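You operate a simulated robot arm through the tools that you are given. There is no shell and no other tool. Be economical: measure what you need, move in short steps, check, and stop when the job is done.

The job below is to be done with a simulated two-armed robot. You get a single attempt, and the scene is never put back.

TASK
Take the lid off the square jar marked "rice" on the dining table top and lay it down there. Open the drawer under the white rack, fetch the shoe brush and set it inside and shut the rack again. Take the folded red cloth and leave it on the muffin. Open the door under the steamer, fetch the green cereal box from the low shelf under the steamer and stand it on the blue plate and shut the steamer again. Take the purple waffle from the breakfast counter and put it in the small pan. Any order will do. Set down upright: cereal box.

The check looks at the end state, three seconds after you hand in, the way a careful person would. Anything else that was tipped, shoved, dropped, spilled or broken makes it a failure. Lids that push on must go on centred and level and be pressed home; caps that screw on are set level and turned clockwise until they are tight. Flat cloth is picked up by pressing the open fingertips on it (5 to 10 N) and closing them slowly along it; thin cloth reads only 2 to 8 mm in the jaws.

THE ROBOT
Two 7-joint arms with fingered hands on one trunk, on a base that drives. Base frame: it is fixed to the floor where the robot stands at the start and does not move with it; the origin is under the middle of the robot, x ahead of it, y to its left, z up. Units: cm, degrees, N and s.
The left shoulder is at the start at [7, 16.6, 118.1], the right one opposite. With the tool pointing down near the work surface each hand reaches from about 10 to 44 cm from the robot's upright axis, wherever it stands, measured 20 degrees to its own side. Places, roughly: blue plate (19x19x2 cm) [90, -50, 80]; cereal box [225, -225, 25]; door under the steamer [220, -200, 40]; drawer [150, -230, 70]; drawer under the white rack [150, -220, 70]; folded red cloth (6x6x5 cm) [150, -240, 90]; muffin (8x8x3 cm) [140, -230, 90]; shoe brush (10x4x4 cm) [160, -230, 90]; small pan (31x17x9 cm) [-150, -190, 90]; square jar [100, -25, 75]; waffle [275, -200, 100]. Payload 4.1 kg a hand.
Tool frame (each hand has its own): the origin (TCP) lies between the finger pads and is the grasp point; the fingertips stand 3.2 cm ahead of it; z points along the fingers, y is the line along which they close. Largest opening 10.8 cm; the body of the gripper starts 3.8 cm behind the TCP. The gripper is a hand of 4 fingers: y runs from the thumb to the fingers, the wrist lies at [-1.6, -10.8, -18.6] in the tool frame, and closing takes about 1.5 s.
Orientation is told as [roll, pitch, yaw] about the base's x, y, z axes, in that order, counted from this pose: with the fingers straight down and the wrist toward the robot, the tool's x, y and z point along [0, 1, 0], [1, 0, 0] and [0, 0, -1] of the base frame.

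THE INTERFACE
- The arms move only by the tool send_rows. It takes "left_increments", "right_increments" or both (then of equal length, played together; a hand with none holds still); each is a list of rows, each an object (a shift or turn left out is 0, a gripper value left out holds the last) with "xyz": the shift along the tool's x, y, z in units of 50 mm (1.0 is 50 mm), a list of three; "rot": the turn, a rotation vector about the tool's x, y, z in units of 6 degrees (1.0 is 6 degrees), a list of three. In form: [{"xyz": [tx, ty, tz], "rot": [ax, ay, az]}, ...]. A call has 1 to 8 rows; each row shifts and turns the commanded pose from where the row before left it, along the tool's axes as they then stand. "left_grip" and "right_grip" are, for a hand that has rows, the opening, from 0 (shut) to 1 (fully open), set as the call begins (left out, the last holds). A call with a number of a shift or a turn outside -1 to 1 is refused whole. Rows are played at 5 a second. More than 5 cm and 8.6 degrees between two rows, or a gripper value outside its range, and nothing of the call is played. Where a pose cannot be reached the arm comes as near as it can. A force on the tool above 40 N (or 10 N above the force at the start of the call, whichever is more), or a blocked arm, ends the call early, and 0.2 s more pass. Each finger travels about 4.5 cm/s and halts on what it meets, pressing with about 29 N; the grip force reading is that of the motor and also rises with nothing between the fingers. The clock runs only during rows and for 0.2 s after the last one: add rows that do not move to give the fingers time. The reply holds the time, the measured pose of the TCP, the force on the tool along the base axes, the opening and the grip force, in the units named above and with some noise, with the torque about the TCP (base axes, N m) and any sound that the robot's microphone picked up.
- Cameras (640 x 400 px; columns grow to the right, rows downward): "scene" is now at [12.44, -4.33, 140.71]; the picture's right is [-0.40, -0.91, 0.00], its down [-0.58, 0.26, -0.78] and it looks along [0.71, -0.31, -0.63] (base axes); focal length 248 px, centre (320, 200). "left" rides on the left gripper at [-6.4, -9.3, -13.2] in its tool frame; the picture's right is [-0.80, -0.28, 0.53], its down [0.55, -0.71, 0.45] and it looks along [0.25, 0.65, 0.72] (tool axes); focal length 247 px, centre (320, 200). "right" rides on the right gripper at [6.4, -9.3, -13.2] in its tool frame; the picture's right is [-0.80, 0.28, -0.53], its down [-0.55, -0.71, 0.45] and it looks along [-0.25, 0.65, 0.72] (tool axes); focal length 247 px, centre (320, 200). There is no depth. A picture from a camera that has moved, and an enlarged one, comes with that camera's place and axes in the base frame and with its lens. The place of the scene camera against the robot may be out by one fixed shift of up to 1.2 cm in any direction.
- grab_frame(camera): a new picture of that camera. No time passes.
- slide_trunk(by): slides the trunk up (or, below 0, down) by that many cm; the arms and the scene camera ride with it, the base frame stays. It gives what a move gives, with no picture.
- drive_base(legs): drives the robot by 1 to 6 legs, each [ahead, left, turn to the left] in cm, cm and degrees, along the robot's own axes; the way and the turn of a leg run together, so that a leg with both is an arc; at most 150 cm and 180 degrees a leg. The arms and the cameras ride along, it lands a little off, and it stops where it bumps. It gives what a move gives.
- finger_targets(index, middle, ring, thumb_bend, hand): sets how far each is bent, from 0 (flat) to 100 (curled in); at 30 the hand is open as for a grip, at 70 the pads meet at the TCP. One left out holds its place. A second passes; each finger stops where it meets its share of the squeeze, and holds until it gets a number again. A gripper value or a shape takes the hand back. It gives what a move gives, with no picture; readings hold the bend of each and the force on the fingers (four entries, about 0 where the hand has none), thumb and palm.
- set_grasp(shape, hand): the hand has 4 fingers and takes this shape, open, in about a second: jaw (thumb against the fingers, like two jaws); tri (thumb and two fingers); tip (a fingertip pinch); poke (one finger out to press); point (the index stretched); flat (the hand flat); cup (the hand cupped); fist (a fist). The gripper value then closes the fingers along that shape, each until it touches; the sizes above hold for jaw. It gives what a move gives, with no picture.
- turn_head(pan, tilt): turns the head with the scene camera to pan (to the left, within 86 degrees either way) and tilt (down, from -29 to 69), counted from straight ahead of the robot. It gives what a move gives.
- close_up(camera, box): a new picture of the part [left, top, right, bottom] of that camera's present view, enlarged. No time passes.
- sign_off(): hands the job in; it is judged then, once.

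Go step by step. Nothing tells you exact positions but the pictures and the camera data: compare them with the known pose of the tool, close in by small moves and look again before you grip or let go. The budget is 196 turns and 176 pictures, counting those below and the enlarged ones. Unless the task says otherwise, let go and move clear before handing in.

The tools are called after "Call:" as a command line: name --argument value ..., lists and objects as JSON in quotes. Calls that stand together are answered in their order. send_rows: Moves the arms, as the interface text tells. Its arguments: {"type":"object","properties":{"left_increments":{"type":"array"},"left_grip":{"type":"number"},"right_increments":{"type":"array"},"right_grip":{"type":"number"}},"required":[]} The other tools are called the same way: slide_trunk (by) slides the trunk up or down; set_grasp (shape, hand) gives the hand a shape; finger_targets (index, middle, ring, thumb_bend, hand) moves the fingers one by one; drive_base (legs) drives the base; turn_head (pan, tilt) turns the head that bears the scene camera; grab_frame (camera) takes a picture; close_up (camera, box) takes an enlarged picture of a part of a camera's view; sign_off () hands the job in.

At the start:

```text
t: 0.0
left_position: [56.15, -0.15, 113.28]
left_orientation: [0.0, 0.0, -0.1]
left_ft_force: [-0.2, 0.5, 0.2]
left_torque: [0.04, -0.04, 0.03]
left_grip_width: 10.77
left_grasp_force: 0.0
left_shape: jaw
left_bend: [30.0, 30.0, 30.0, 30.0]
left_finger forces: [0.0, 0.0, 0.0, 0.0, 0.1, 0.1]
right_position: [46.54, -45.3, 108.66]
right_orientation: [0.0, -0.1, 0.1]
right_ft_force: [0.0, -0.1, 0.3]
right_torque: [0.0, 0.02, 0.0]
right_grip_width: 10.74
right_grasp_force: 0.0
right_shape: jaw
right_bend: [30.0, 30.0, 30.0, 30.0]
right_finger forces: [0.1, 0.0, 0.0, 0.1, 0.0, 0.0]
trunk travel left (down, up): [-68.8, 25.2]
robot x, y, heading: [0.25, -0.1, 0.2]
head pan, tilt: [-23.9, 39.2]
```

scene: 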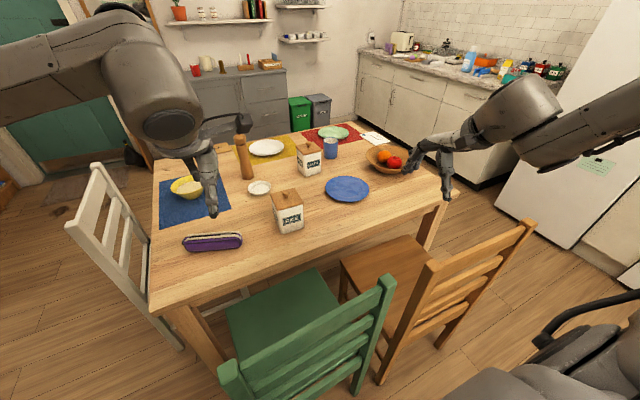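
right: 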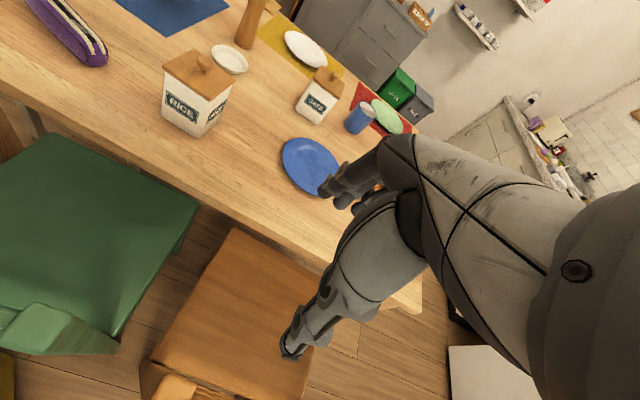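
left: 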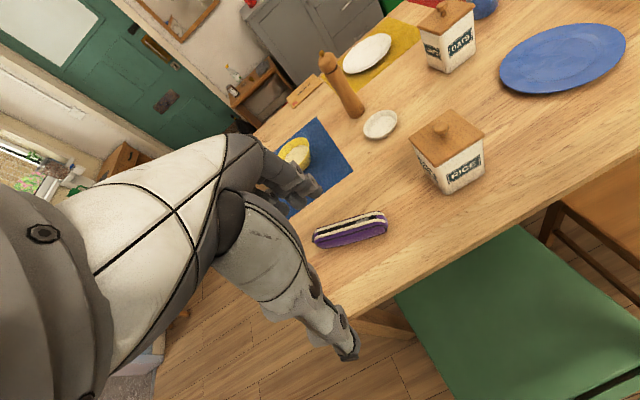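

I see the table with the rice jar (around [80,-19]) and the blue plate (around [88,-50]), with chairs between it and me. Next I look around the room before planning a route.

Call:
turn_head --pan -60 --tilt 20

Call:
grab_frame --camera "scene"

Call:
turn_head --pan -86 --tilt 25

Call:
grab_frame --camera "scene"

Call:
turn_head --pan -10 --tilt 20

Call:
grab_frame --camera "scene"

Call:
turn_head --pan 60 --tilt 30

Call:
grab_frame --camera "scene"

```text
t: 1.0
left_position: [56.1, -0.27, 113.33]
left_orientation: [0.0, 0.1, 0.0]
left_ft_force: [0.3, 0.1, 0.0]
left_torque: [0.01, 0.01, 0.0]
left_grip_width: 10.73
left_grasp_force: 0.0
left_shape: jaw
left_bend: [30.0, 30.0, 30.0, 30.0]
left_finger forces: [0.0, 0.0, 0.0, 0.0, 0.0, 0.0]
right_position: [46.57, -45.44, 108.65]
right_orientation: [0.0, 0.0, 0.0]
right_ft_force: [-0.9, 0.0, 0.5]
right_torque: [0.05, 0.0, -0.05]
right_grip_width: 10.78
right_grasp_force: 0.1
right_shape: jaw
right_bend: [30.0, 30.0, 30.0, 30.0]
right_finger forces: [0.0, 0.0, 0.0, 0.0, 0.1, 0.1]
trunk travel left (down, up): [-68.8, 25.2]
robot x, y, heading: [0.12, -0.13, 0.2]
head pan, tilt: [-60.0, 20.0]
```

```text
172 pictures are left
camera scene: at [9.29, -8.92, 143.72], right [-0.87, -0.5, 0.0], down [-0.17, 0.3, -0.94], along [0.47, -0.81, -0.34], focal length 248 px, centre (320, 200)
```

scene: 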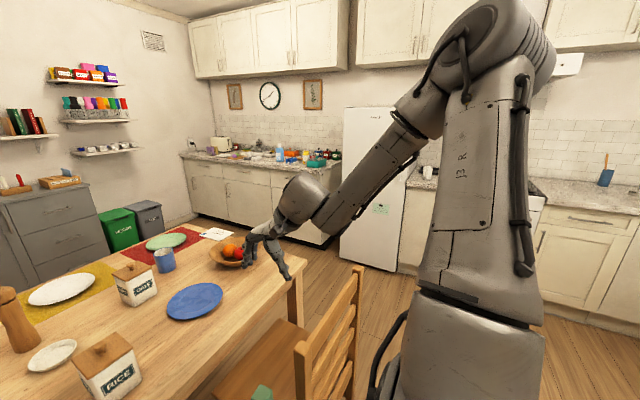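

```text
t: 1.9
left_position: [56.15, -0.13, 113.2]
left_orientation: [0.0, -0.1, 0.1]
left_ft_force: [-0.6, 0.6, -0.2]
left_torque: [-0.01, 0.03, 0.0]
left_grip_width: 10.77
left_grasp_force: 0.1
left_shape: jaw
left_bend: [30.0, 30.0, 30.0, 30.0]
left_finger forces: [0.1, 0.0, 0.0, 0.0, 0.0, 0.0]
right_position: [46.7, -45.48, 108.55]
right_orientation: [0.0, 0.0, 0.0]
right_ft_force: [-0.4, 0.3, 0.9]
right_torque: [0.0, 0.0, -0.02]
right_grip_width: 10.77
right_grasp_force: 0.0
right_shape: jaw
right_bend: [30.0, 30.0, 30.0, 30.0]
right_finger forces: [0.1, 0.1, 0.0, 0.0, 0.0, 0.0]
trunk travel left (down, up): [-68.8, 25.2]
robot x, y, heading: [0.09, -0.02, -0.1]
head pan, tilt: [-85.9, 25.0]
```

```text
171 pictures are left
camera scene: at [5.28, -10.05, 142.92], right [-1.0, -0.07, 0.0], down [-0.03, 0.42, -0.91], along [0.06, -0.9, -0.42], focal length 248 px, centre (320, 200)
```

scene: 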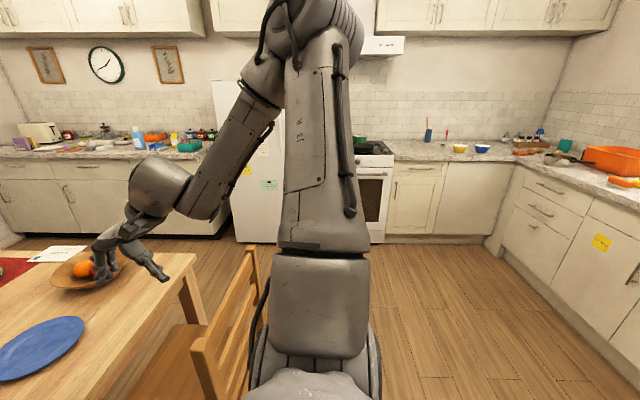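

```text
t: 3.4
left_position: [56.11, -0.3, 113.21]
left_orientation: [0.1, 0.0, 0.0]
left_ft_force: [1.0, -0.3, -0.7]
left_torque: [-0.01, -0.02, -0.05]
left_grip_width: 10.76
left_grasp_force: 0.0
left_shape: jaw
left_bend: [30.0, 30.0, 30.0, 30.0]
left_finger forces: [0.0, 0.1, 0.1, 0.0, 0.0, 0.1]
right_position: [46.53, -45.38, 108.7]
right_orientation: [0.1, 0.1, 0.1]
right_ft_force: [-0.2, 0.1, -0.8]
right_torque: [-0.01, -0.01, -0.02]
right_grip_width: 10.75
right_grasp_force: 0.0
right_shape: jaw
right_bend: [30.0, 30.0, 30.0, 30.0]
right_finger forces: [0.0, 0.0, 0.1, 0.0, 0.0, 0.0]
trunk travel left (down, up): [-68.8, 25.2]
robot x, y, heading: [-0.0, -0.29, -0.1]
head pan, tilt: [-10.0, 20.0]
```

```text
170 pictures are left
camera scene: at [13.79, -2.49, 143.73], right [-0.17, -0.98, 0.0], down [-0.34, 0.06, -0.94], along [0.93, -0.16, -0.34], focal length 248 px, centre (320, 200)
```

scene: 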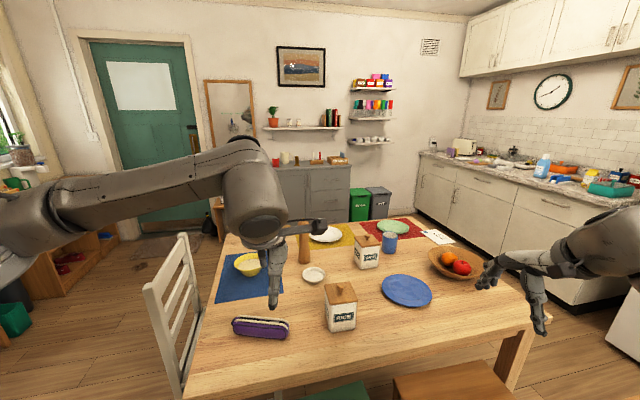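

```text
t: 4.8
left_position: [56.12, -0.15, 113.31]
left_orientation: [-0.1, 0.1, 0.0]
left_ft_force: [-0.2, -0.3, 1.1]
left_torque: [-0.04, 0.03, 0.01]
left_grip_width: 10.76
left_grasp_force: 0.0
left_shape: jaw
left_bend: [30.0, 30.0, 30.0, 30.0]
left_finger forces: [0.0, 0.0, 0.0, 0.0, 0.0, 0.0]
right_position: [46.55, -45.35, 108.61]
right_orientation: [0.0, 0.0, 0.1]
right_ft_force: [0.6, 0.7, -0.2]
right_torque: [0.0, 0.01, -0.02]
right_grip_width: 10.75
right_grasp_force: 0.0
right_shape: jaw
right_bend: [30.0, 30.0, 30.0, 30.0]
right_finger forces: [0.0, 0.0, 0.0, 0.0, 0.0, 0.0]
trunk travel left (down, up): [-68.8, 25.2]
robot x, y, heading: [-0.17, 0.23, 0.1]
head pan, tilt: [60.0, 30.0]
```

```text
169 pictures are left
camera scene: at [9.15, 6.97, 142.13], right [0.87, -0.5, 0.0], down [-0.25, -0.43, -0.87], along [0.43, 0.75, -0.5], focal length 248 px, centre (320, 200)
```

scene: 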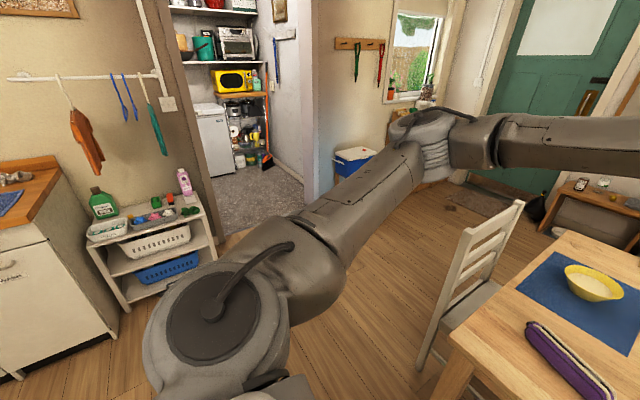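

The counters with the rack and steamer run along the right wall; the rice jar's knob is at about [78,-20,89], and the chairs block the near side. I'll test how far the left arm reaches over the chairs, tilting the hand forward toward the knob.

Call:
send_rows --left_increments '[{"xyz": [-0.5, 0.1, -0.2], "rot": [-0.85, 0, 0]}, {"xyz": [-0.5, 0.1, -0.2], "rot": [-0.85, 0, 0]}, {"xyz": [-0.5, 0.1, 0], "rot": [-0.85, 0, 0]}, {"xyz": [-0.5, 0.1, 0], "rot": [-0.85, 0, 0]}, {"xyz": [-0.5, 0.1, 0.2], "rot": [-0.85, 0, 0]}, {"xyz": [-0.5, 0.1, 0.4], "rot": [-0.85, 0, 0]}, {"xyz": [-0.5, 0, 0.5], "rot": [-0.85, 0, 0]}, {"xyz": [-0.5, 0, 0.5], "rot": [-0.85, 0, 0]}]'

Call:
grab_frame --camera "left"

Call:
turn_head --pan -15 --tilt 35

Call:
grab_frame --camera "scene"

```text
t: 6.6
left_position: [62.96, -20.28, 108.85]
left_orientation: [0.0, -40.9, 0.0]
left_ft_force: [0.6, -0.7, -0.1]
left_torque: [0.03, 0.01, 0.01]
left_grip_width: 10.77
left_grasp_force: 0.1
left_shape: jaw
left_bend: [30.0, 30.0, 30.0, 30.0]
left_finger forces: [0.0, 0.0, 0.0, 0.0, 0.0, 0.0]
right_position: [46.59, -45.62, 108.53]
right_orientation: [0.0, 0.0, 0.1]
right_ft_force: [0.3, 0.0, -0.8]
right_torque: [0.04, 0.01, 0.01]
right_grip_width: 10.76
right_grasp_force: 0.0
right_shape: jaw
right_bend: [30.0, 30.0, 30.0, 30.0]
right_finger forces: [0.0, 0.0, 0.0, 0.0, 0.0, 0.0]
trunk travel left (down, up): [-68.8, 25.2]
robot x, y, heading: [-0.15, -0.04, 0.1]
head pan, tilt: [60.0, 30.0]
```

```text
168 pictures are left
camera left: at [47.33, -26.85, 112.61], right [0.14, -0.8, -0.59], down [-0.24, 0.55, -0.8], along [0.96, 0.25, -0.12], focal length 247 px, centre (320, 200)
```

left: 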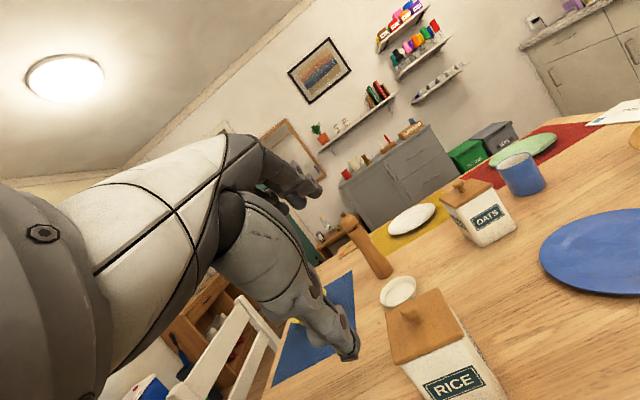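

```text
t: 8.1
left_position: [62.88, -20.23, 108.96]
left_orientation: [0.1, -40.8, 0.0]
left_ft_force: [-0.9, 0.2, 0.0]
left_torque: [0.0, -0.01, 0.05]
left_grip_width: 10.76
left_grasp_force: 0.2
left_shape: jaw
left_bend: [30.0, 30.0, 30.0, 30.0]
left_finger forces: [0.0, 0.0, 0.1, 0.0, 0.0, 0.0]
right_position: [46.56, -45.36, 108.6]
right_orientation: [0.0, 0.0, 0.1]
right_ft_force: [0.7, 0.1, 0.6]
right_torque: [0.04, -0.01, 0.04]
right_grip_width: 10.75
right_grasp_force: 0.0
right_shape: jaw
right_bend: [30.0, 30.0, 30.0, 30.0]
right_finger forces: [0.0, 0.0, 0.0, 0.1, 0.0, 0.0]
trunk travel left (down, up): [-68.8, 25.2]
robot x, y, heading: [-0.11, -0.08, -0.1]
head pan, tilt: [-15.0, 35.0]
```

```text
167 pictures are left
camera scene: at [13.13, -3.15, 141.34], right [-0.26, -0.97, 0.0], down [-0.55, 0.15, -0.82], along [0.79, -0.21, -0.57], focal length 248 px, centre (320, 200)
```

scene: 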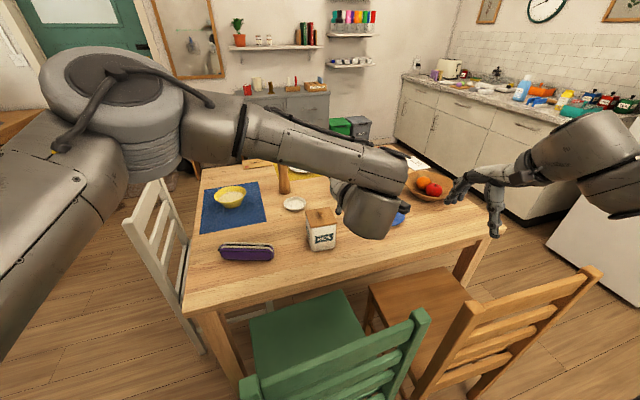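

The arm reaches over the chair. I'll steepen the hand and go to a pre-grasp above the knob with the fingers partly open.

Call:
send_rows --left_increments '[{"xyz": [0.04, 0.29, 0.7], "rot": [0.85, 0, 0]}, {"xyz": [0.04, 0.29, 0.7], "rot": [0.85, 0, 0]}, {"xyz": [0.04, 0.29, 0.7], "rot": [0.85, 0, 0]}, {"xyz": [0.04, 0.29, 0.7], "rot": [0.85, 0, 0]}]' --left_grip 0.6

Call:
grab_frame --camera "left"

Call:
grab_frame --camera "scene"

```text
t: 9.1
left_position: [75.54, -19.42, 100.21]
left_orientation: [0.1, -20.4, 0.0]
left_ft_force: [-0.5, 0.2, -1.3]
left_torque: [0.04, 0.03, 0.01]
left_grip_width: 6.53
left_grasp_force: 0.0
left_shape: jaw
left_bend: [28.0, 41.0, 38.0, 66.0]
left_finger forces: [0.1, 0.0, 0.1, 0.0, 0.1, 0.0]
right_position: [46.85, -45.41, 108.49]
right_orientation: [0.0, 0.1, 0.0]
right_ft_force: [1.2, -0.3, 0.9]
right_torque: [0.0, 0.0, -0.01]
right_grip_width: 10.75
right_grasp_force: 0.0
right_shape: jaw
right_bend: [30.0, 30.0, 30.0, 30.0]
right_finger forces: [0.0, 0.1, 0.1, 0.0, 0.1, 0.0]
trunk travel left (down, up): [-68.8, 25.2]
robot x, y, heading: [-0.08, -0.22, 0.1]
head pan, tilt: [-15.0, 35.0]
```

```text
166 pictures are left
camera left: at [62.29, -25.91, 109.28], right [-0.08, -0.8, -0.6], down [-0.51, 0.55, -0.66], along [0.86, 0.25, -0.45], focal length 247 px, centre (320, 200)
```

left: 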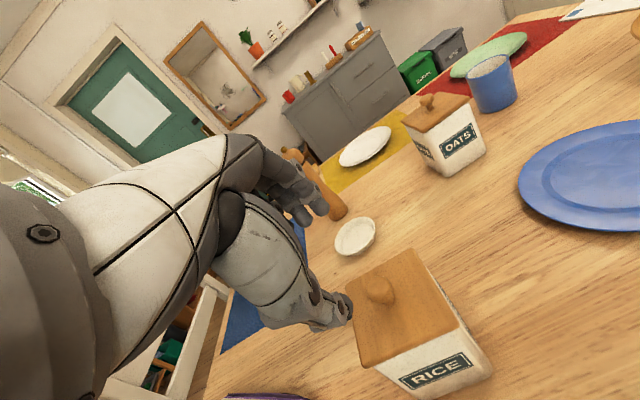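

```text
165 pictures are left
camera scene: at [13.32, -3.15, 141.33], right [-0.26, -0.97, 0.0], down [-0.56, 0.15, -0.82], along [0.79, -0.21, -0.57], focal length 248 px, centre (320, 200)
```

scene: 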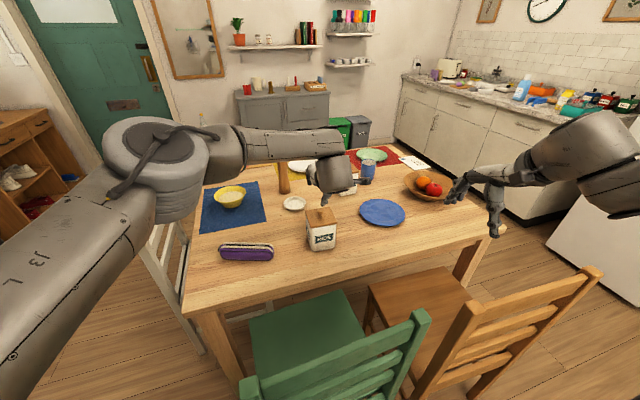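

The knob is at about [78.7,-19.4,88.5]. I'll come down along the finger axis most of the way and check again.

Call:
send_rows --left_increments '[{"xyz": [0, -0.05, 0.55]}, {"xyz": [0, -0.05, 0.55]}, {"xyz": [0, -0.04, 0.5]}]'

Call:
grab_frame --camera "left"

Call:
close_up --camera "scene" --box '[240, 140, 400, 260]'

```text
t: 9.9
left_position: [77.52, -19.41, 92.84]
left_orientation: [0.0, -20.4, 0.0]
left_ft_force: [-0.4, -0.5, -0.1]
left_torque: [0.0, 0.02, 0.0]
left_grip_width: 6.54
left_grasp_force: 0.0
left_shape: jaw
left_bend: [28.0, 41.0, 38.0, 66.0]
left_finger forces: [0.1, 0.0, 0.0, 0.0, 0.0, 0.0]
right_position: [46.57, -45.39, 108.68]
right_orientation: [-0.1, 0.0, -0.1]
right_ft_force: [0.0, -0.6, 0.2]
right_torque: [-0.01, 0.02, -0.01]
right_grip_width: 10.74
right_grasp_force: 0.1
right_shape: jaw
right_bend: [30.0, 30.0, 30.0, 30.0]
right_finger forces: [0.0, 0.0, 0.0, 0.0, 0.0, 0.1]
trunk travel left (down, up): [-68.8, 25.2]
robot x, y, heading: [0.03, -0.22, -0.0]
head pan, tilt: [-15.0, 35.0]
```

```text
164 pictures are left
camera left: at [64.3, -25.93, 101.68], right [-0.08, -0.8, -0.6], down [-0.51, 0.55, -0.67], along [0.86, 0.25, -0.45], focal length 247 px, centre (320, 200)
```

left: 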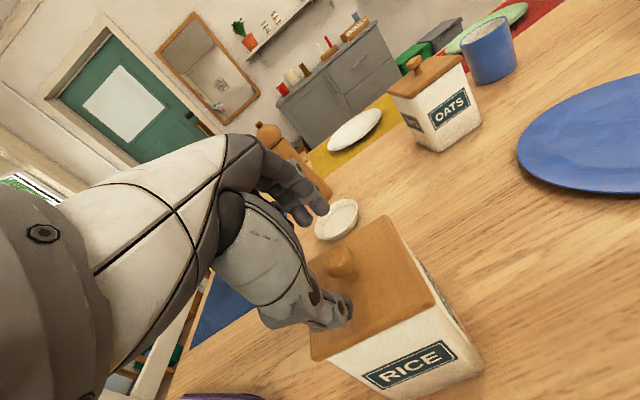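

```text
3.33 times, centred on (320, 200) of scene
camera zoom: at [13.13, -3.17, 141.35], right [-0.26, -0.97, 0.0], down [-0.55, 0.15, -0.82], along [0.79, -0.21, -0.57], focal length 827 px, centre (320, 200)
```

zoom: 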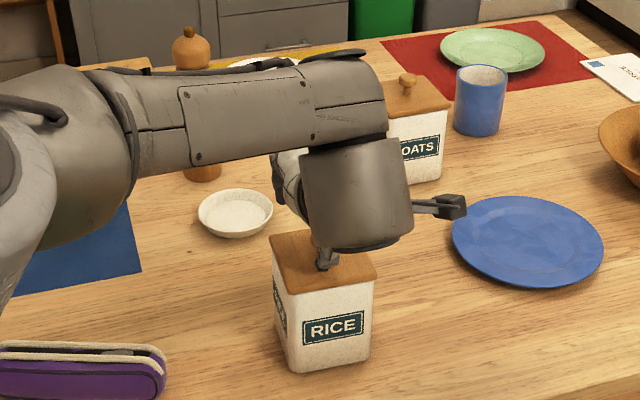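

I see the thumb over the near part of the lid and the knob at about [79,-19.3,88]. I'll make the hand steeper and narrow the opening before going down the last bit.

Call:
send_rows --left_increments '[{"xyz": [0, 0.15, 0.03], "rot": [1, 0, 0]}, {"xyz": [0, 0.15, 0.03], "rot": [1, 0, 0]}, {"xyz": [0, 0, 0]}]' --left_grip 0.42

Call:
grab_frame --camera "left"

```text
t: 10.7
left_position: [79.01, -19.36, 92.85]
left_orientation: [0.1, -8.3, 0.0]
left_ft_force: [-0.4, 0.0, -1.0]
left_torque: [0.02, -0.01, -0.02]
left_grip_width: 4.58
left_grasp_force: 0.1
left_shape: jaw
left_bend: [74.0, 48.0, 46.0, 72.0]
left_finger forces: [0.0, 0.1, 0.0, 0.0, 0.1, 0.0]
right_position: [46.42, -45.32, 108.62]
right_orientation: [0.1, -0.1, 0.0]
right_ft_force: [0.4, -1.5, -0.2]
right_torque: [0.01, 0.0, 0.0]
right_grip_width: 10.77
right_grasp_force: 0.1
right_shape: jaw
right_bend: [30.0, 30.0, 30.0, 30.0]
right_finger forces: [0.1, 0.0, 0.0, 0.0, 0.0, 0.0]
trunk travel left (down, up): [-68.8, 25.2]
robot x, y, heading: [0.04, 0.37, -0.0]
head pan, tilt: [-15.0, 35.0]
heard: snap
```

```text
162 pictures are left
camera left: at [67.89, -25.9, 104.42], right [-0.2, -0.8, -0.57], down [-0.63, 0.55, -0.55], along [0.75, 0.25, -0.62], focal length 247 px, centre (320, 200)
```

left: 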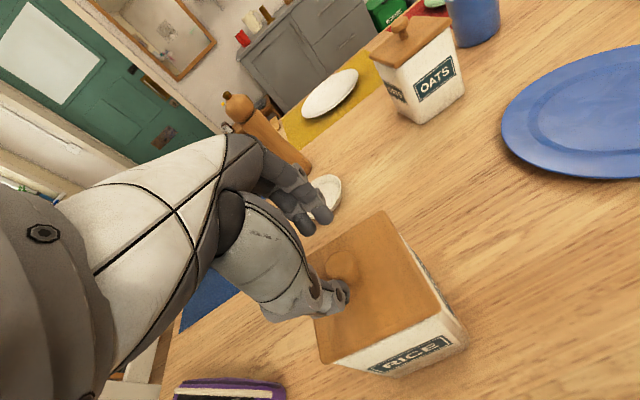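

The knob sits between thumb and fingers in the view. I'll go down about 2.4 cm.

Call:
send_rows --left_increments '[{"xyz": [0.02, 0, 0.24]}, {"xyz": [0.02, 0, 0.25]}]'

Call:
grab_frame --camera "left"

```text
t: 11.3
left_position: [78.96, -19.22, 91.24]
left_orientation: [-0.1, -8.7, 0.1]
left_ft_force: [-4.7, -0.6, 25.9]
left_torque: [-0.05, 0.88, 0.02]
left_grip_width: 4.63
left_grasp_force: 0.0
left_shape: jaw
left_bend: [74.0, 48.0, 46.0, 75.0]
left_finger forces: [0.0, 0.1, 0.0, 0.0, 26.2, 0.0]
right_position: [45.95, -45.2, 108.79]
right_orientation: [0.1, -0.3, 0.0]
right_ft_force: [0.0, -0.1, -0.2]
right_torque: [0.02, -0.05, -0.01]
right_grip_width: 10.76
right_grasp_force: 0.0
right_shape: jaw
right_bend: [30.0, 30.0, 30.0, 30.0]
right_finger forces: [0.0, 0.0, 0.0, 0.1, 0.0, 0.0]
trunk travel left (down, up): [-68.8, 25.2]
robot x, y, heading: [-0.11, -0.08, 0.1]
head pan, tilt: [-15.0, 35.0]
```

```text
161 pictures are left
camera left: at [67.75, -25.69, 102.6], right [-0.2, -0.8, -0.57], down [-0.63, 0.55, -0.55], along [0.75, 0.25, -0.61], focal length 247 px, centre (320, 200)
```

left: 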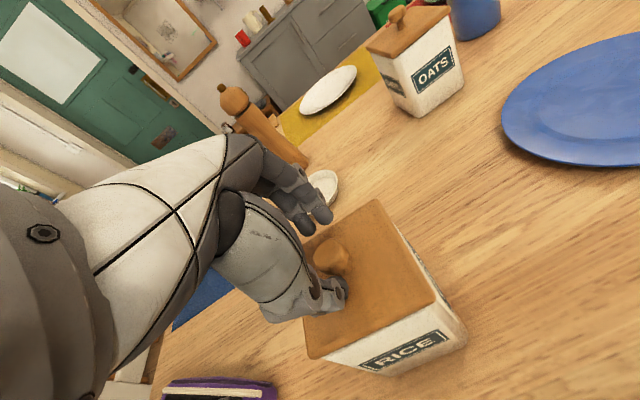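

The thumb tip pressed on the lid (26 N), so the lid top is near z 87.7. I'll lift half a centimetre and close on the knob.

Call:
send_rows --left_increments '[{"xyz": [0, -0.04, -0.1]}]'

Call:
send_rows --left_increments '[{"xyz": [0, 0, 0]}, {"xyz": [0, 0, 0]}, {"xyz": [0, 0, 0]}, {"xyz": [0, 0, 0]}, {"xyz": [0, 0, 0]}, {"xyz": [0, 0, 0]}]' --left_grip 0.0

Call:
grab_frame --camera "left"

```text
t: 11.7
left_position: [78.83, -19.14, 91.13]
left_orientation: [-0.1, -8.5, 0.1]
left_ft_force: [-2.1, -2.5, 17.6]
left_torque: [-0.1, 0.58, 0.1]
left_grip_width: 4.61
left_grasp_force: 0.1
left_shape: jaw
left_bend: [74.0, 48.0, 46.0, 75.0]
left_finger forces: [0.0, 0.0, 0.1, 0.1, 17.5, 0.1]
right_position: [46.19, -45.34, 108.75]
right_orientation: [0.0, -0.1, 0.0]
right_ft_force: [-0.1, -0.6, 0.3]
right_torque: [0.04, -0.02, 0.01]
right_grip_width: 10.76
right_grasp_force: 0.0
right_shape: jaw
right_bend: [30.0, 30.0, 30.0, 30.0]
right_finger forces: [0.0, 0.0, 0.0, 0.1, 0.0, 0.0]
trunk travel left (down, up): [-68.8, 25.2]
robot x, y, heading: [0.11, -0.11, 0.0]
head pan, tilt: [-15.0, 35.0]
```

```text
t: 13.1
left_position: [78.9, -19.21, 91.04]
left_orientation: [0.0, -8.4, 0.1]
left_ft_force: [-5.3, 1.5, 9.4]
left_torque: [-0.01, 0.3, 0.04]
left_grip_width: 1.37
left_grasp_force: 28.9
left_shape: jaw
left_bend: [70.0, 70.0, 70.0, 76.0]
left_finger forces: [17.2, 2.3, 0.1, 0.0, 30.1, 0.0]
right_position: [46.3, -45.35, 108.67]
right_orientation: [0.1, 0.0, 0.0]
right_ft_force: [-0.3, 1.0, 0.5]
right_torque: [0.01, -0.01, 0.02]
right_grip_width: 10.78
right_grasp_force: 0.0
right_shape: jaw
right_bend: [30.0, 30.0, 30.0, 30.0]
right_finger forces: [0.0, 0.1, 0.0, 0.0, 0.0, 0.1]
trunk travel left (down, up): [-68.8, 25.2]
robot x, y, heading: [0.28, -0.11, -0.1]
head pan, tilt: [-15.0, 35.0]
```

```text
160 pictures are left
camera left: at [67.8, -25.63, 102.56], right [-0.2, -0.8, -0.57], down [-0.63, 0.55, -0.55], along [0.75, 0.25, -0.61], focal length 247 px, centre (320, 200)
```

left: 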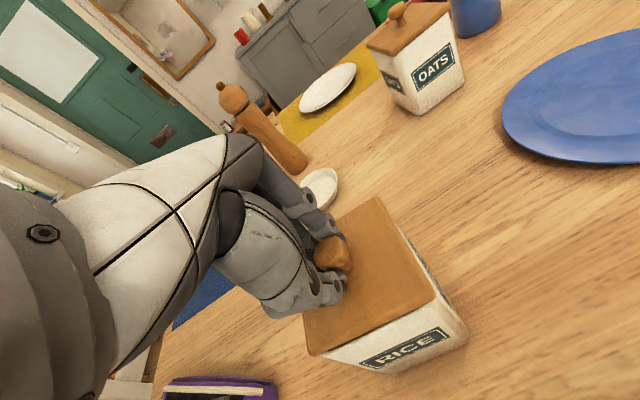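

The index and thumb have the knob with 29 N. I'll lift slowly and look whether the lid comes along.

Call:
send_rows --left_increments '[{"xyz": [0, 0, -0.15]}, {"xyz": [0, 0, -0.15]}, {"xyz": [0, 0, -0.2]}, {"xyz": [0, 0, -0.2]}]'

Call:
grab_frame --camera "left"

```text
t: 14.1
left_position: [78.62, -19.22, 94.47]
left_orientation: [-0.1, -8.5, -0.1]
left_ft_force: [-0.1, -0.1, -0.8]
left_torque: [0.0, -0.04, -0.01]
left_grip_width: 1.3
left_grasp_force: 29.1
left_shape: jaw
left_bend: [70.0, 70.0, 70.0, 76.0]
left_finger forces: [19.6, 2.2, 0.0, 0.1, 21.9, 0.1]
right_position: [46.56, -45.33, 108.57]
right_orientation: [-0.1, 0.1, 0.0]
right_ft_force: [-0.5, 0.8, 0.1]
right_torque: [0.0, 0.0, 0.03]
right_grip_width: 10.77
right_grasp_force: 0.0
right_shape: jaw
right_bend: [30.0, 30.0, 30.0, 30.0]
right_finger forces: [0.0, 0.0, 0.0, 0.0, 0.1, 0.1]
trunk travel left (down, up): [-68.8, 25.2]
robot x, y, heading: [-0.02, -0.12, -0.2]
head pan, tilt: [-15.0, 35.0]
```

```text
159 pictures are left
camera left: at [67.44, -25.71, 105.95], right [-0.2, -0.8, -0.57], down [-0.63, 0.55, -0.55], along [0.75, 0.25, -0.62], focal length 247 px, centre (320, 200)
```

left: 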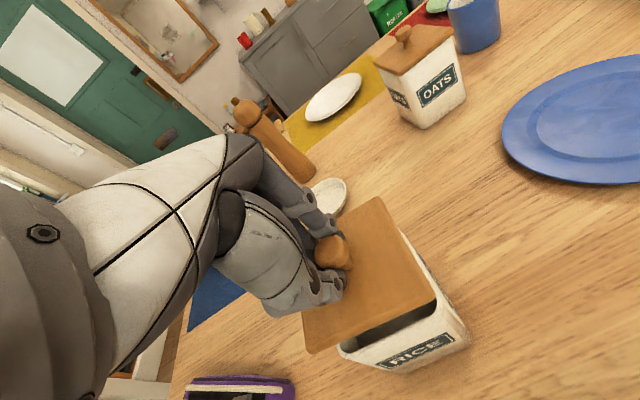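

The lid is off and held level. I'll raise it, pull the right hand out of the way, and carry the lid to the free spot in front between jar and plate, about [71,-36].

Call:
send_rows --left_increments '[{"xyz": [0, 0.05, -0.6]}, {"xyz": [0, 0.05, -0.6]}, {"xyz": [0, 0, 0]}, {"xyz": [0, 0, 0]}]' --right_increments '[{"xyz": [-0.4, -0.6, 0]}, {"xyz": [-0.4, -0.6, 0]}, {"xyz": [-0.4, -0.6, 0]}, {"xyz": [-0.4, -0.6, 0]}]'

Call:
send_rows --left_increments '[{"xyz": [-0.48, -0.2, 0]}, {"xyz": [-0.48, -0.2, 0]}, {"xyz": [-0.48, -0.2, 0]}, {"xyz": [-0.48, -0.2, 0]}, {"xyz": [-0.48, -0.2, 0]}, {"xyz": [-0.48, -0.2, 0]}, {"xyz": [-0.48, -0.1, 0]}]'

Call:
grab_frame --camera "scene"

Call:
grab_frame --camera "left"

```text
t: 15.1
left_position: [78.2, -19.33, 100.54]
left_orientation: [0.0, -8.4, 0.1]
left_ft_force: [-0.9, 0.3, 0.3]
left_torque: [0.01, -0.03, -0.02]
left_grip_width: 1.28
left_grasp_force: 29.0
left_shape: jaw
left_bend: [70.0, 70.0, 70.0, 76.0]
left_finger forces: [19.6, 2.2, 0.0, 0.1, 21.9, 0.1]
right_position: [34.31, -53.55, 108.57]
right_orientation: [0.1, 0.0, -0.2]
right_ft_force: [-0.1, 0.9, -0.7]
right_torque: [0.01, -0.04, -0.01]
right_grip_width: 10.77
right_grasp_force: 0.0
right_shape: jaw
right_bend: [30.0, 30.0, 30.0, 30.0]
right_finger forces: [0.1, 0.1, 0.1, 0.0, 0.0, 0.1]
trunk travel left (down, up): [-68.8, 25.2]
robot x, y, heading: [0.2, 0.09, -0.3]
head pan, tilt: [-15.0, 35.0]
```

```text
t: 16.7
left_position: [71.37, -30.64, 98.23]
left_orientation: [-0.3, -8.7, 0.9]
left_ft_force: [0.1, 1.3, -0.9]
left_torque: [0.02, -0.03, 0.0]
left_grip_width: 1.27
left_grasp_force: 29.2
left_shape: jaw
left_bend: [70.0, 70.0, 70.0, 76.0]
left_finger forces: [19.9, 1.7, 0.0, 0.0, 21.5, 0.0]
left hand out of reach, approached as far as the arm can: row 4, 5, 6, 7
right_position: [34.54, -53.26, 108.55]
right_orientation: [0.0, 0.0, 0.0]
right_ft_force: [0.6, 0.4, 0.1]
right_torque: [-0.01, 0.03, 0.01]
right_grip_width: 10.74
right_grasp_force: 0.1
right_shape: jaw
right_bend: [30.0, 30.0, 30.0, 30.0]
right_finger forces: [0.0, 0.0, 0.0, 0.0, 0.0, 0.0]
trunk travel left (down, up): [-68.8, 25.2]
robot x, y, heading: [-0.28, 0.02, -0.1]
head pan, tilt: [-15.0, 35.0]
```

```text
158 pictures are left
camera scene: at [13.13, -3.11, 141.34], right [-0.26, -0.97, 0.0], down [-0.55, 0.15, -0.82], along [0.79, -0.21, -0.57], focal length 248 px, centre (320, 200)
```

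scene: 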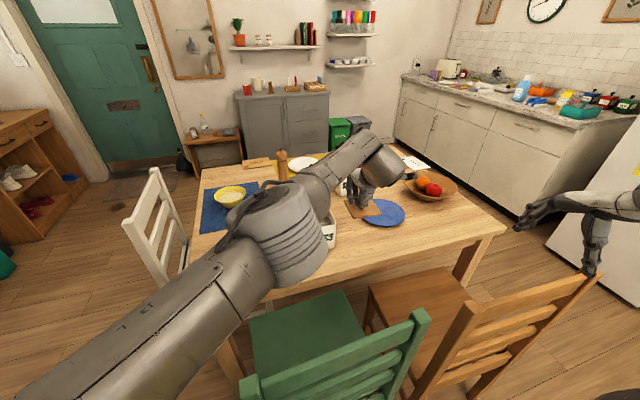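

```text
157 pictures are left
camera left: at [60.26, -37.21, 109.78], right [-0.19, -0.8, -0.56], down [-0.64, 0.54, -0.55], along [0.75, 0.26, -0.61], focal length 247 px, centre (320, 200)
```

left: 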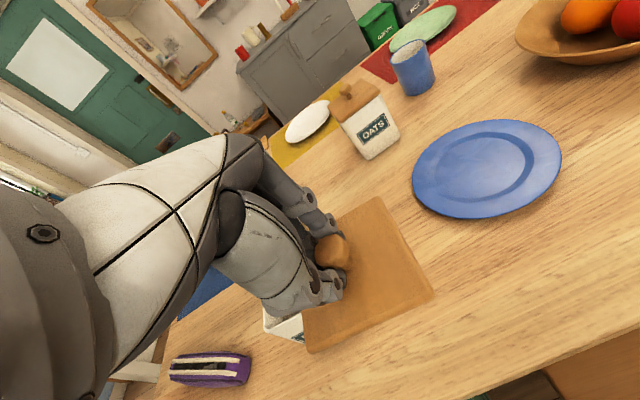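

The lid is held, but that side is just out of reach. I'll turn the base 9° to the right, which swings the lid toward the free spot.

Call:
drive_base --legs '[[0, 0, -9]]'

Call:
grab_frame --camera "left"

```text
t: 17.7
left_position: [65.44, -41.46, 97.8]
left_orientation: [0.0, -8.5, -8.2]
left_ft_force: [-0.7, 0.2, -0.6]
left_torque: [0.01, 0.01, -0.02]
left_grip_width: 1.25
left_grasp_force: 29.1
left_shape: jaw
left_bend: [70.0, 70.0, 70.0, 76.0]
left_finger forces: [20.0, 1.7, 0.1, 0.0, 21.5, 0.0]
right_position: [25.67, -58.21, 108.45]
right_orientation: [0.1, -0.1, -9.0]
right_ft_force: [-0.3, 0.3, -0.5]
right_torque: [-0.05, 0.01, 0.02]
right_grip_width: 10.78
right_grasp_force: 0.0
right_shape: jaw
right_bend: [30.0, 30.0, 30.0, 30.0]
right_finger forces: [0.0, 0.1, 0.0, 0.0, 0.0, 0.0]
trunk travel left (down, up): [-68.8, 25.2]
robot x, y, heading: [0.14, -0.21, -9.0]
head pan, tilt: [-15.0, 35.0]
```

```text
156 pictures are left
camera left: at [53.59, -46.23, 109.29], right [-0.31, -0.76, -0.57], down [-0.55, 0.63, -0.55], along [0.78, 0.14, -0.61], focal length 247 px, centre (320, 200)
```

left: 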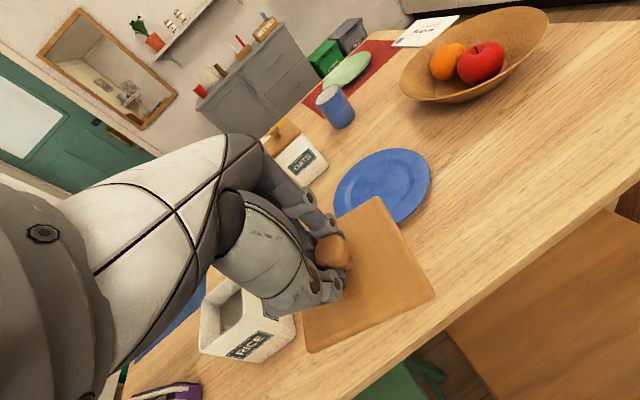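

The table edge is at x≈63, the plate at [87,-50] and the jar side at y≈-25, so lid centre [71,-36.5] fits. I'll move over it.

Call:
send_rows --left_increments '[{"xyz": [0.4, 0.36, 0]}, {"xyz": [0.4, 0.36, 0]}, {"xyz": [0.35, 0.36, 0]}]'

Call:
send_rows --left_increments '[{"xyz": [0, -0.14, 0.9]}, {"xyz": [0, -0.14, 0.9]}]'

Call:
grab_frame --camera "left"

```text
t: 18.5
left_position: [71.65, -36.43, 98.55]
left_orientation: [-0.1, -8.5, -8.2]
left_ft_force: [-0.5, 0.3, -1.3]
left_torque: [0.0, 0.02, 0.03]
left_grip_width: 1.25
left_grasp_force: 28.9
left_shape: jaw
left_bend: [70.0, 70.0, 70.0, 76.0]
left_finger forces: [20.0, 1.6, 0.1, 0.0, 21.6, 0.1]
right_position: [25.79, -58.22, 108.51]
right_orientation: [0.0, 0.0, -9.0]
right_ft_force: [1.1, -0.3, 0.5]
right_torque: [0.05, 0.0, 0.0]
right_grip_width: 10.75
right_grasp_force: 0.1
right_shape: jaw
right_bend: [30.0, 30.0, 30.0, 30.0]
right_finger forces: [0.1, 0.1, 0.1, 0.1, 0.0, 0.0]
trunk travel left (down, up): [-68.8, 25.2]
robot x, y, heading: [-0.05, -0.01, -8.8]
head pan, tilt: [-15.0, 35.0]
```

```text
t: 19.1
left_position: [70.87, -35.79, 89.13]
left_orientation: [-0.1, -8.5, -8.3]
left_ft_force: [0.6, 0.4, -0.1]
left_torque: [-0.03, -0.02, -0.03]
left_grip_width: 1.23
left_grasp_force: 29.7
left_shape: jaw
left_bend: [70.0, 70.0, 70.0, 76.0]
left_finger forces: [20.2, 1.4, 0.0, 0.1, 21.9, 0.0]
left hand out of reach, approached as far as the arm can: row 2
right_position: [25.97, -58.09, 108.49]
right_orientation: [0.0, 0.1, -9.1]
right_ft_force: [-0.4, 0.0, -0.1]
right_torque: [-0.04, 0.0, -0.03]
right_grip_width: 10.79
right_grasp_force: 0.0
right_shape: jaw
right_bend: [30.0, 30.0, 30.0, 30.0]
right_finger forces: [0.0, 0.0, 0.1, 0.0, 0.1, 0.0]
trunk travel left (down, up): [-68.8, 25.2]
robot x, y, heading: [-0.05, -0.02, -9.2]
head pan, tilt: [-15.0, 35.0]
```

```text
155 pictures are left
camera left: at [59.03, -40.73, 100.62], right [-0.31, -0.76, -0.57], down [-0.55, 0.63, -0.55], along [0.78, 0.14, -0.62], focal length 247 px, centre (320, 200)
```

left: 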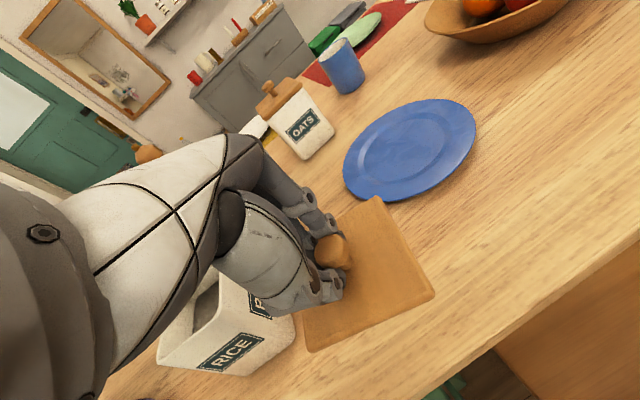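

The lid is over the free spot but the arm is at its low limit. I'll slide the trunk down 8 cm to lower it.

Call:
slide_trunk --by -7.5

Call:
grab_frame --camera "left"

Call:
grab_frame --camera "scene"

```text
t: 20.2
left_position: [70.96, -35.94, 81.65]
left_orientation: [0.0, -8.5, -8.2]
left_ft_force: [0.4, 0.2, -0.6]
left_torque: [-0.02, 0.04, 0.0]
left_grip_width: 1.24
left_grasp_force: 28.7
left_shape: jaw
left_bend: [70.0, 70.0, 70.0, 76.0]
left_finger forces: [20.1, 1.4, 0.0, 0.0, 22.0, 0.0]
right_position: [25.67, -58.18, 101.02]
right_orientation: [-0.1, 0.0, -8.9]
right_ft_force: [-0.2, -1.1, -0.4]
right_torque: [0.03, 0.01, -0.02]
right_grip_width: 10.76
right_grasp_force: 0.1
right_shape: jaw
right_bend: [30.0, 30.0, 30.0, 30.0]
right_finger forces: [0.0, 0.1, 0.0, 0.0, 0.0, 0.1]
trunk travel left (down, up): [-61.3, 32.7]
robot x, y, heading: [-0.29, -0.44, -8.9]
head pan, tilt: [-15.0, 35.0]
```

```text
154 pictures are left
camera left: at [58.93, -40.75, 93.21], right [-0.31, -0.76, -0.57], down [-0.55, 0.63, -0.55], along [0.78, 0.14, -0.61], focal length 247 px, centre (320, 200)
```

left: 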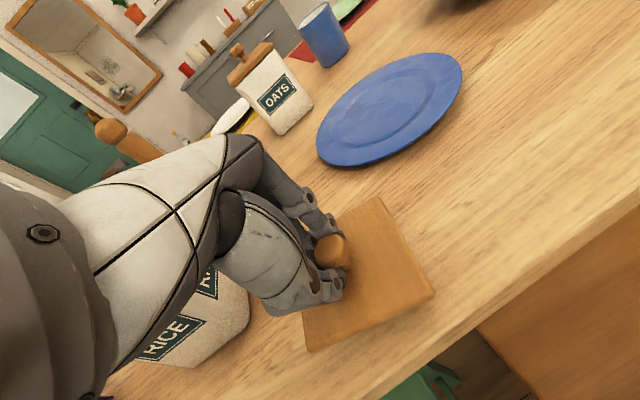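

```text
153 pictures are left
camera scene: at [12.59, -5.22, 133.85], right [-0.41, -0.91, 0.0], down [-0.52, 0.23, -0.82], along [0.75, -0.33, -0.57], focal length 248 px, centre (320, 200)
```

scene: 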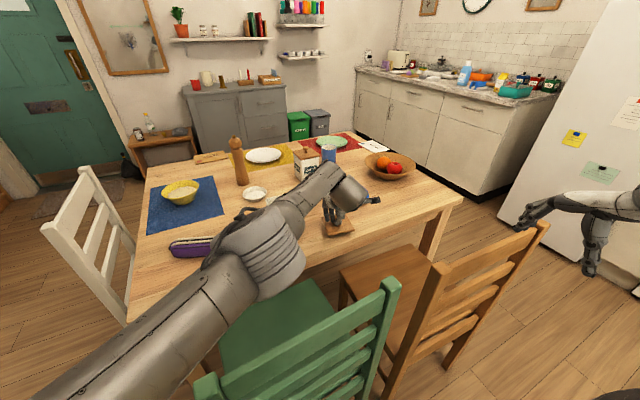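

The lid hangs just above the table. I'll lower in small trunk steps until it touches.

Call:
slide_trunk --by -1

Call:
close_up --camera "scene" --box '[280, 160, 400, 260]'

```text
t: 20.8
left_position: [70.81, -36.03, 80.78]
left_orientation: [0.0, -8.6, -8.2]
left_ft_force: [-0.3, -0.3, -1.4]
left_torque: [-0.01, 0.01, 0.0]
left_grip_width: 1.25
left_grasp_force: 28.9
left_shape: jaw
left_bend: [70.0, 70.0, 70.0, 76.0]
left_finger forces: [20.0, 1.4, 0.0, 0.0, 21.9, 0.1]
right_position: [25.7, -58.18, 100.07]
right_orientation: [0.0, 0.0, -9.0]
right_ft_force: [0.1, 0.0, -0.2]
right_torque: [0.0, 0.03, 0.05]
right_grip_width: 10.78
right_grasp_force: 0.2
right_shape: jaw
right_bend: [30.0, 30.0, 30.0, 30.0]
right_finger forces: [0.1, 0.1, 0.0, 0.1, 0.0, 0.0]
trunk travel left (down, up): [-60.3, 33.7]
robot x, y, heading: [0.0, 0.05, -8.9]
head pan, tilt: [-15.0, 35.0]
```

```text
4.00 times, centred on (340, 210) of scene
camera zoom: at [12.59, -5.23, 132.84], right [-0.41, -0.91, 0.0], down [-0.52, 0.23, -0.82], along [0.75, -0.33, -0.57], focal length 992 px, centre (240, 160)
```

zoom: 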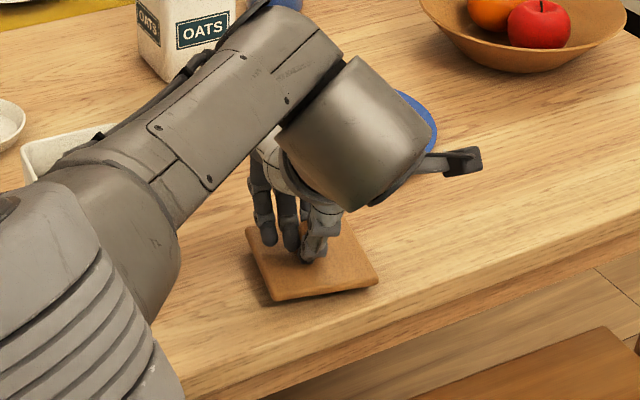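

Call:
slide_trunk --by -0.7

Call:
slide_trunk --by -0.6

```text
t: 21.4
left_position: [70.9, -35.88, 80.0]
left_orientation: [0.0, -8.5, -8.1]
left_ft_force: [0.3, 0.0, -0.7]
left_torque: [-0.01, -0.02, 0.01]
left_grip_width: 1.26
left_grasp_force: 28.4
left_shape: jaw
left_bend: [70.0, 70.0, 70.0, 76.0]
left_finger forces: [20.1, 1.4, 0.0, 0.0, 21.9, 0.1]
right_position: [25.68, -58.15, 99.28]
right_orientation: [0.0, 0.0, -9.1]
right_ft_force: [-0.1, 0.3, -0.1]
right_torque: [0.0, -0.01, 0.02]
right_grip_width: 10.78
right_grasp_force: 0.0
right_shape: jaw
right_bend: [30.0, 30.0, 30.0, 30.0]
right_finger forces: [0.0, 0.0, 0.0, 0.1, 0.1, 0.0]
trunk travel left (down, up): [-59.6, 34.4]
robot x, y, heading: [-0.14, 0.09, -9.1]
head pan, tilt: [-15.0, 35.0]
```

```text
t: 21.9
left_position: [70.77, -35.91, 79.57]
left_orientation: [-0.1, -8.6, -8.3]
left_ft_force: [-1.4, 0.5, 7.2]
left_torque: [-0.02, 0.16, 0.04]
left_grip_width: 1.21
left_grasp_force: 28.7
left_shape: jaw
left_bend: [70.0, 70.0, 70.0, 76.0]
left_finger forces: [20.8, 1.6, 0.0, 0.1, 28.3, 0.1]
right_position: [25.71, -58.06, 98.85]
right_orientation: [0.0, 0.0, -9.1]
right_ft_force: [0.2, -0.8, 0.5]
right_torque: [0.01, -0.01, 0.03]
right_grip_width: 10.77
right_grasp_force: 0.1
right_shape: jaw
right_bend: [30.0, 30.0, 30.0, 30.0]
right_finger forces: [0.0, 0.0, 0.1, 0.0, 0.0, 0.0]
trunk travel left (down, up): [-59.0, 35.0]
robot x, y, heading: [0.41, -0.04, -8.9]
head pan, tilt: [-15.0, 35.0]
```

The lid has touched the table (7 N). I'll open and raise clear.

Call:
send_rows --left_increments '[{"xyz": [0, 0, 0]}, {"xyz": [0, 0, 0]}, {"xyz": [0, 0, 0]}, {"xyz": [0, 0, 0]}, {"xyz": [0, 0, 0]}]' --left_grip 0.5

Call:
slide_trunk --by 6

Call:
grab_frame --camera "left"

```text
t: 23.1
left_position: [70.72, -35.89, 79.53]
left_orientation: [0.0, -8.6, -8.2]
left_ft_force: [3.3, -0.6, 11.8]
left_torque: [-0.01, 0.11, -0.03]
left_grip_width: 4.94
left_grasp_force: 0.0
left_shape: jaw
left_bend: [74.0, 45.0, 42.0, 76.0]
left_finger forces: [0.1, 0.0, 0.0, 0.1, 11.5, 0.1]
right_position: [25.67, -58.07, 98.8]
right_orientation: [0.0, -0.1, -9.0]
right_ft_force: [0.4, -0.8, 0.5]
right_torque: [0.02, 0.0, -0.02]
right_grip_width: 10.77
right_grasp_force: 0.0
right_shape: jaw
right_bend: [30.0, 30.0, 30.0, 30.0]
right_finger forces: [0.0, 0.0, 0.1, 0.0, 0.1, 0.0]
trunk travel left (down, up): [-59.0, 35.0]
robot x, y, heading: [0.27, -0.27, -9.2]
head pan, tilt: [-15.0, 35.0]
```

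```text
t: 24.1
left_position: [70.83, -35.94, 85.43]
left_orientation: [0.0, -8.5, -8.2]
left_ft_force: [0.1, 0.0, -0.1]
left_torque: [0.0, 0.0, 0.0]
left_grip_width: 5.37
left_grasp_force: 0.0
left_shape: jaw
left_bend: [74.0, 45.0, 42.0, 71.0]
left_finger forces: [0.0, 0.1, 0.0, 0.1, 0.0, 0.0]
right_position: [25.73, -58.2, 104.75]
right_orientation: [0.0, 0.0, -9.0]
right_ft_force: [-0.5, 0.2, 0.2]
right_torque: [0.01, 0.03, 0.0]
right_grip_width: 10.78
right_grasp_force: 0.0
right_shape: jaw
right_bend: [30.0, 30.0, 30.0, 30.0]
right_finger forces: [0.0, 0.1, 0.0, 0.1, 0.0, 0.0]
trunk travel left (down, up): [-65.0, 29.0]
robot x, y, heading: [0.14, 0.02, -9.0]
head pan, tilt: [-15.0, 35.0]
```

```text
151 pictures are left
camera left: at [58.93, -40.78, 96.86], right [-0.31, -0.76, -0.57], down [-0.55, 0.63, -0.55], along [0.78, 0.14, -0.61], focal length 247 px, centre (320, 200)
```

left: 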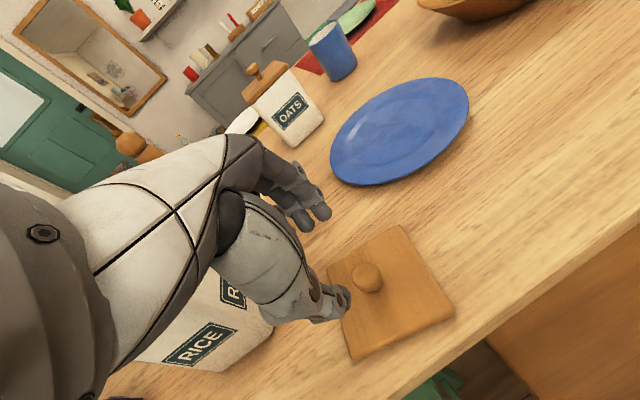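

The lid lies flat on the table. I'll raise and tuck the left arm, then head to the counter area.

Call:
slide_trunk --by 10

Call:
send_rows --left_increments '[{"xyz": [0, 0, -0.8]}, {"xyz": [0, 0, -0.8]}, {"xyz": [0.5, -0.5, -0.2], "rot": [0.7, 0, 0]}, {"xyz": [0.8, -0.6, 0], "rot": [0.7, 0, 0]}, {"xyz": [0.8, -0.6, 0]}, {"xyz": [0.8, -0.6, 0]}, {"xyz": [0.8, -0.6, 0]}, {"xyz": [0.8, -0.6, 0]}]' --left_grip 1.0

Call:
send_rows --left_increments '[{"xyz": [0.8, -0.7, 0]}, {"xyz": [0.8, -0.7, 0]}, {"xyz": [0.8, -0.7, 0]}, {"xyz": [0.5, -0.7, 0]}]'

Call:
turn_head --pan -50 --tilt 45

Call:
grab_frame --camera "scene"

```text
t: 25.5
left_position: [70.93, -35.97, 95.32]
left_orientation: [0.0, -8.5, -8.2]
left_ft_force: [0.1, -0.2, -0.9]
left_torque: [0.01, 0.0, 0.04]
left_grip_width: 5.36
left_grasp_force: 0.1
left_shape: jaw
left_bend: [74.0, 45.0, 42.0, 71.0]
left_finger forces: [0.0, 0.1, 0.0, 0.0, 0.0, 0.1]
right_position: [25.74, -58.15, 114.67]
right_orientation: [0.1, 0.0, -9.0]
right_ft_force: [-0.1, -0.2, -0.4]
right_torque: [0.0, -0.02, -0.01]
right_grip_width: 10.76
right_grasp_force: 0.2
right_shape: jaw
right_bend: [30.0, 30.0, 30.0, 30.0]
right_finger forces: [0.0, 0.0, 0.1, 0.1, 0.0, 0.0]
trunk travel left (down, up): [-75.0, 19.0]
robot x, y, heading: [-0.21, 0.31, -9.1]
head pan, tilt: [-15.0, 35.0]
```

```text
t: 27.3
left_position: [55.25, -10.59, 103.66]
left_orientation: [-0.1, -0.3, -8.2]
left_ft_force: [-0.4, 0.8, -0.3]
left_torque: [-0.04, -0.01, 0.02]
left_grip_width: 10.78
left_grasp_force: 0.1
left_shape: jaw
left_bend: [30.0, 30.0, 30.0, 30.0]
left_finger forces: [0.0, 0.0, 0.0, 0.0, 0.1, 0.0]
right_position: [25.77, -58.01, 114.92]
right_orientation: [-0.1, -0.1, -9.1]
right_ft_force: [0.4, 0.2, 0.1]
right_torque: [-0.02, 0.01, 0.03]
right_grip_width: 10.78
right_grasp_force: 0.1
right_shape: jaw
right_bend: [30.0, 30.0, 30.0, 30.0]
right_finger forces: [0.0, 0.0, 0.0, 0.0, 0.1, 0.0]
trunk travel left (down, up): [-75.0, 19.0]
robot x, y, heading: [0.3, -0.21, -9.0]
head pan, tilt: [-15.0, 35.0]
```

```text
refused: row 1 steps farther than a row can; nothing moved
```

```text
t: 28.3
left_position: [55.4, -10.71, 103.58]
left_orientation: [0.0, -0.1, -8.2]
left_ft_force: [0.2, 0.8, 0.4]
left_torque: [0.03, 0.0, 0.0]
left_grip_width: 10.8
left_grasp_force: 0.1
left_shape: jaw
left_bend: [30.0, 30.0, 30.0, 30.0]
left_finger forces: [0.0, 0.0, 0.1, 0.0, 0.0, 0.0]
right_position: [25.79, -58.14, 114.79]
right_orientation: [0.0, 0.0, -9.0]
right_ft_force: [-0.1, 0.2, -0.2]
right_torque: [0.03, -0.01, 0.02]
right_grip_width: 10.77
right_grasp_force: 0.0
right_shape: jaw
right_bend: [30.0, 30.0, 30.0, 30.0]
right_finger forces: [0.0, 0.0, 0.1, 0.1, 0.1, 0.1]
trunk travel left (down, up): [-75.0, 19.0]
robot x, y, heading: [-0.1, -0.17, -9.1]
head pan, tilt: [-50.0, 45.0]
```

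```text
150 pictures are left
camera scene: at [8.74, -8.59, 146.07], right [-0.86, -0.52, 0.0], down [-0.36, 0.61, -0.71], along [0.36, -0.61, -0.71], focal length 248 px, centre (320, 200)
```

scene: 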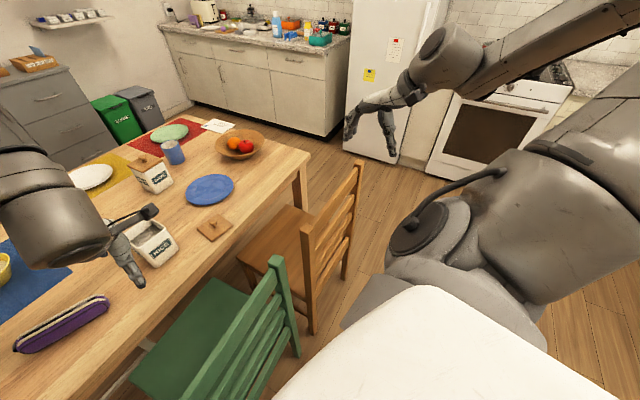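

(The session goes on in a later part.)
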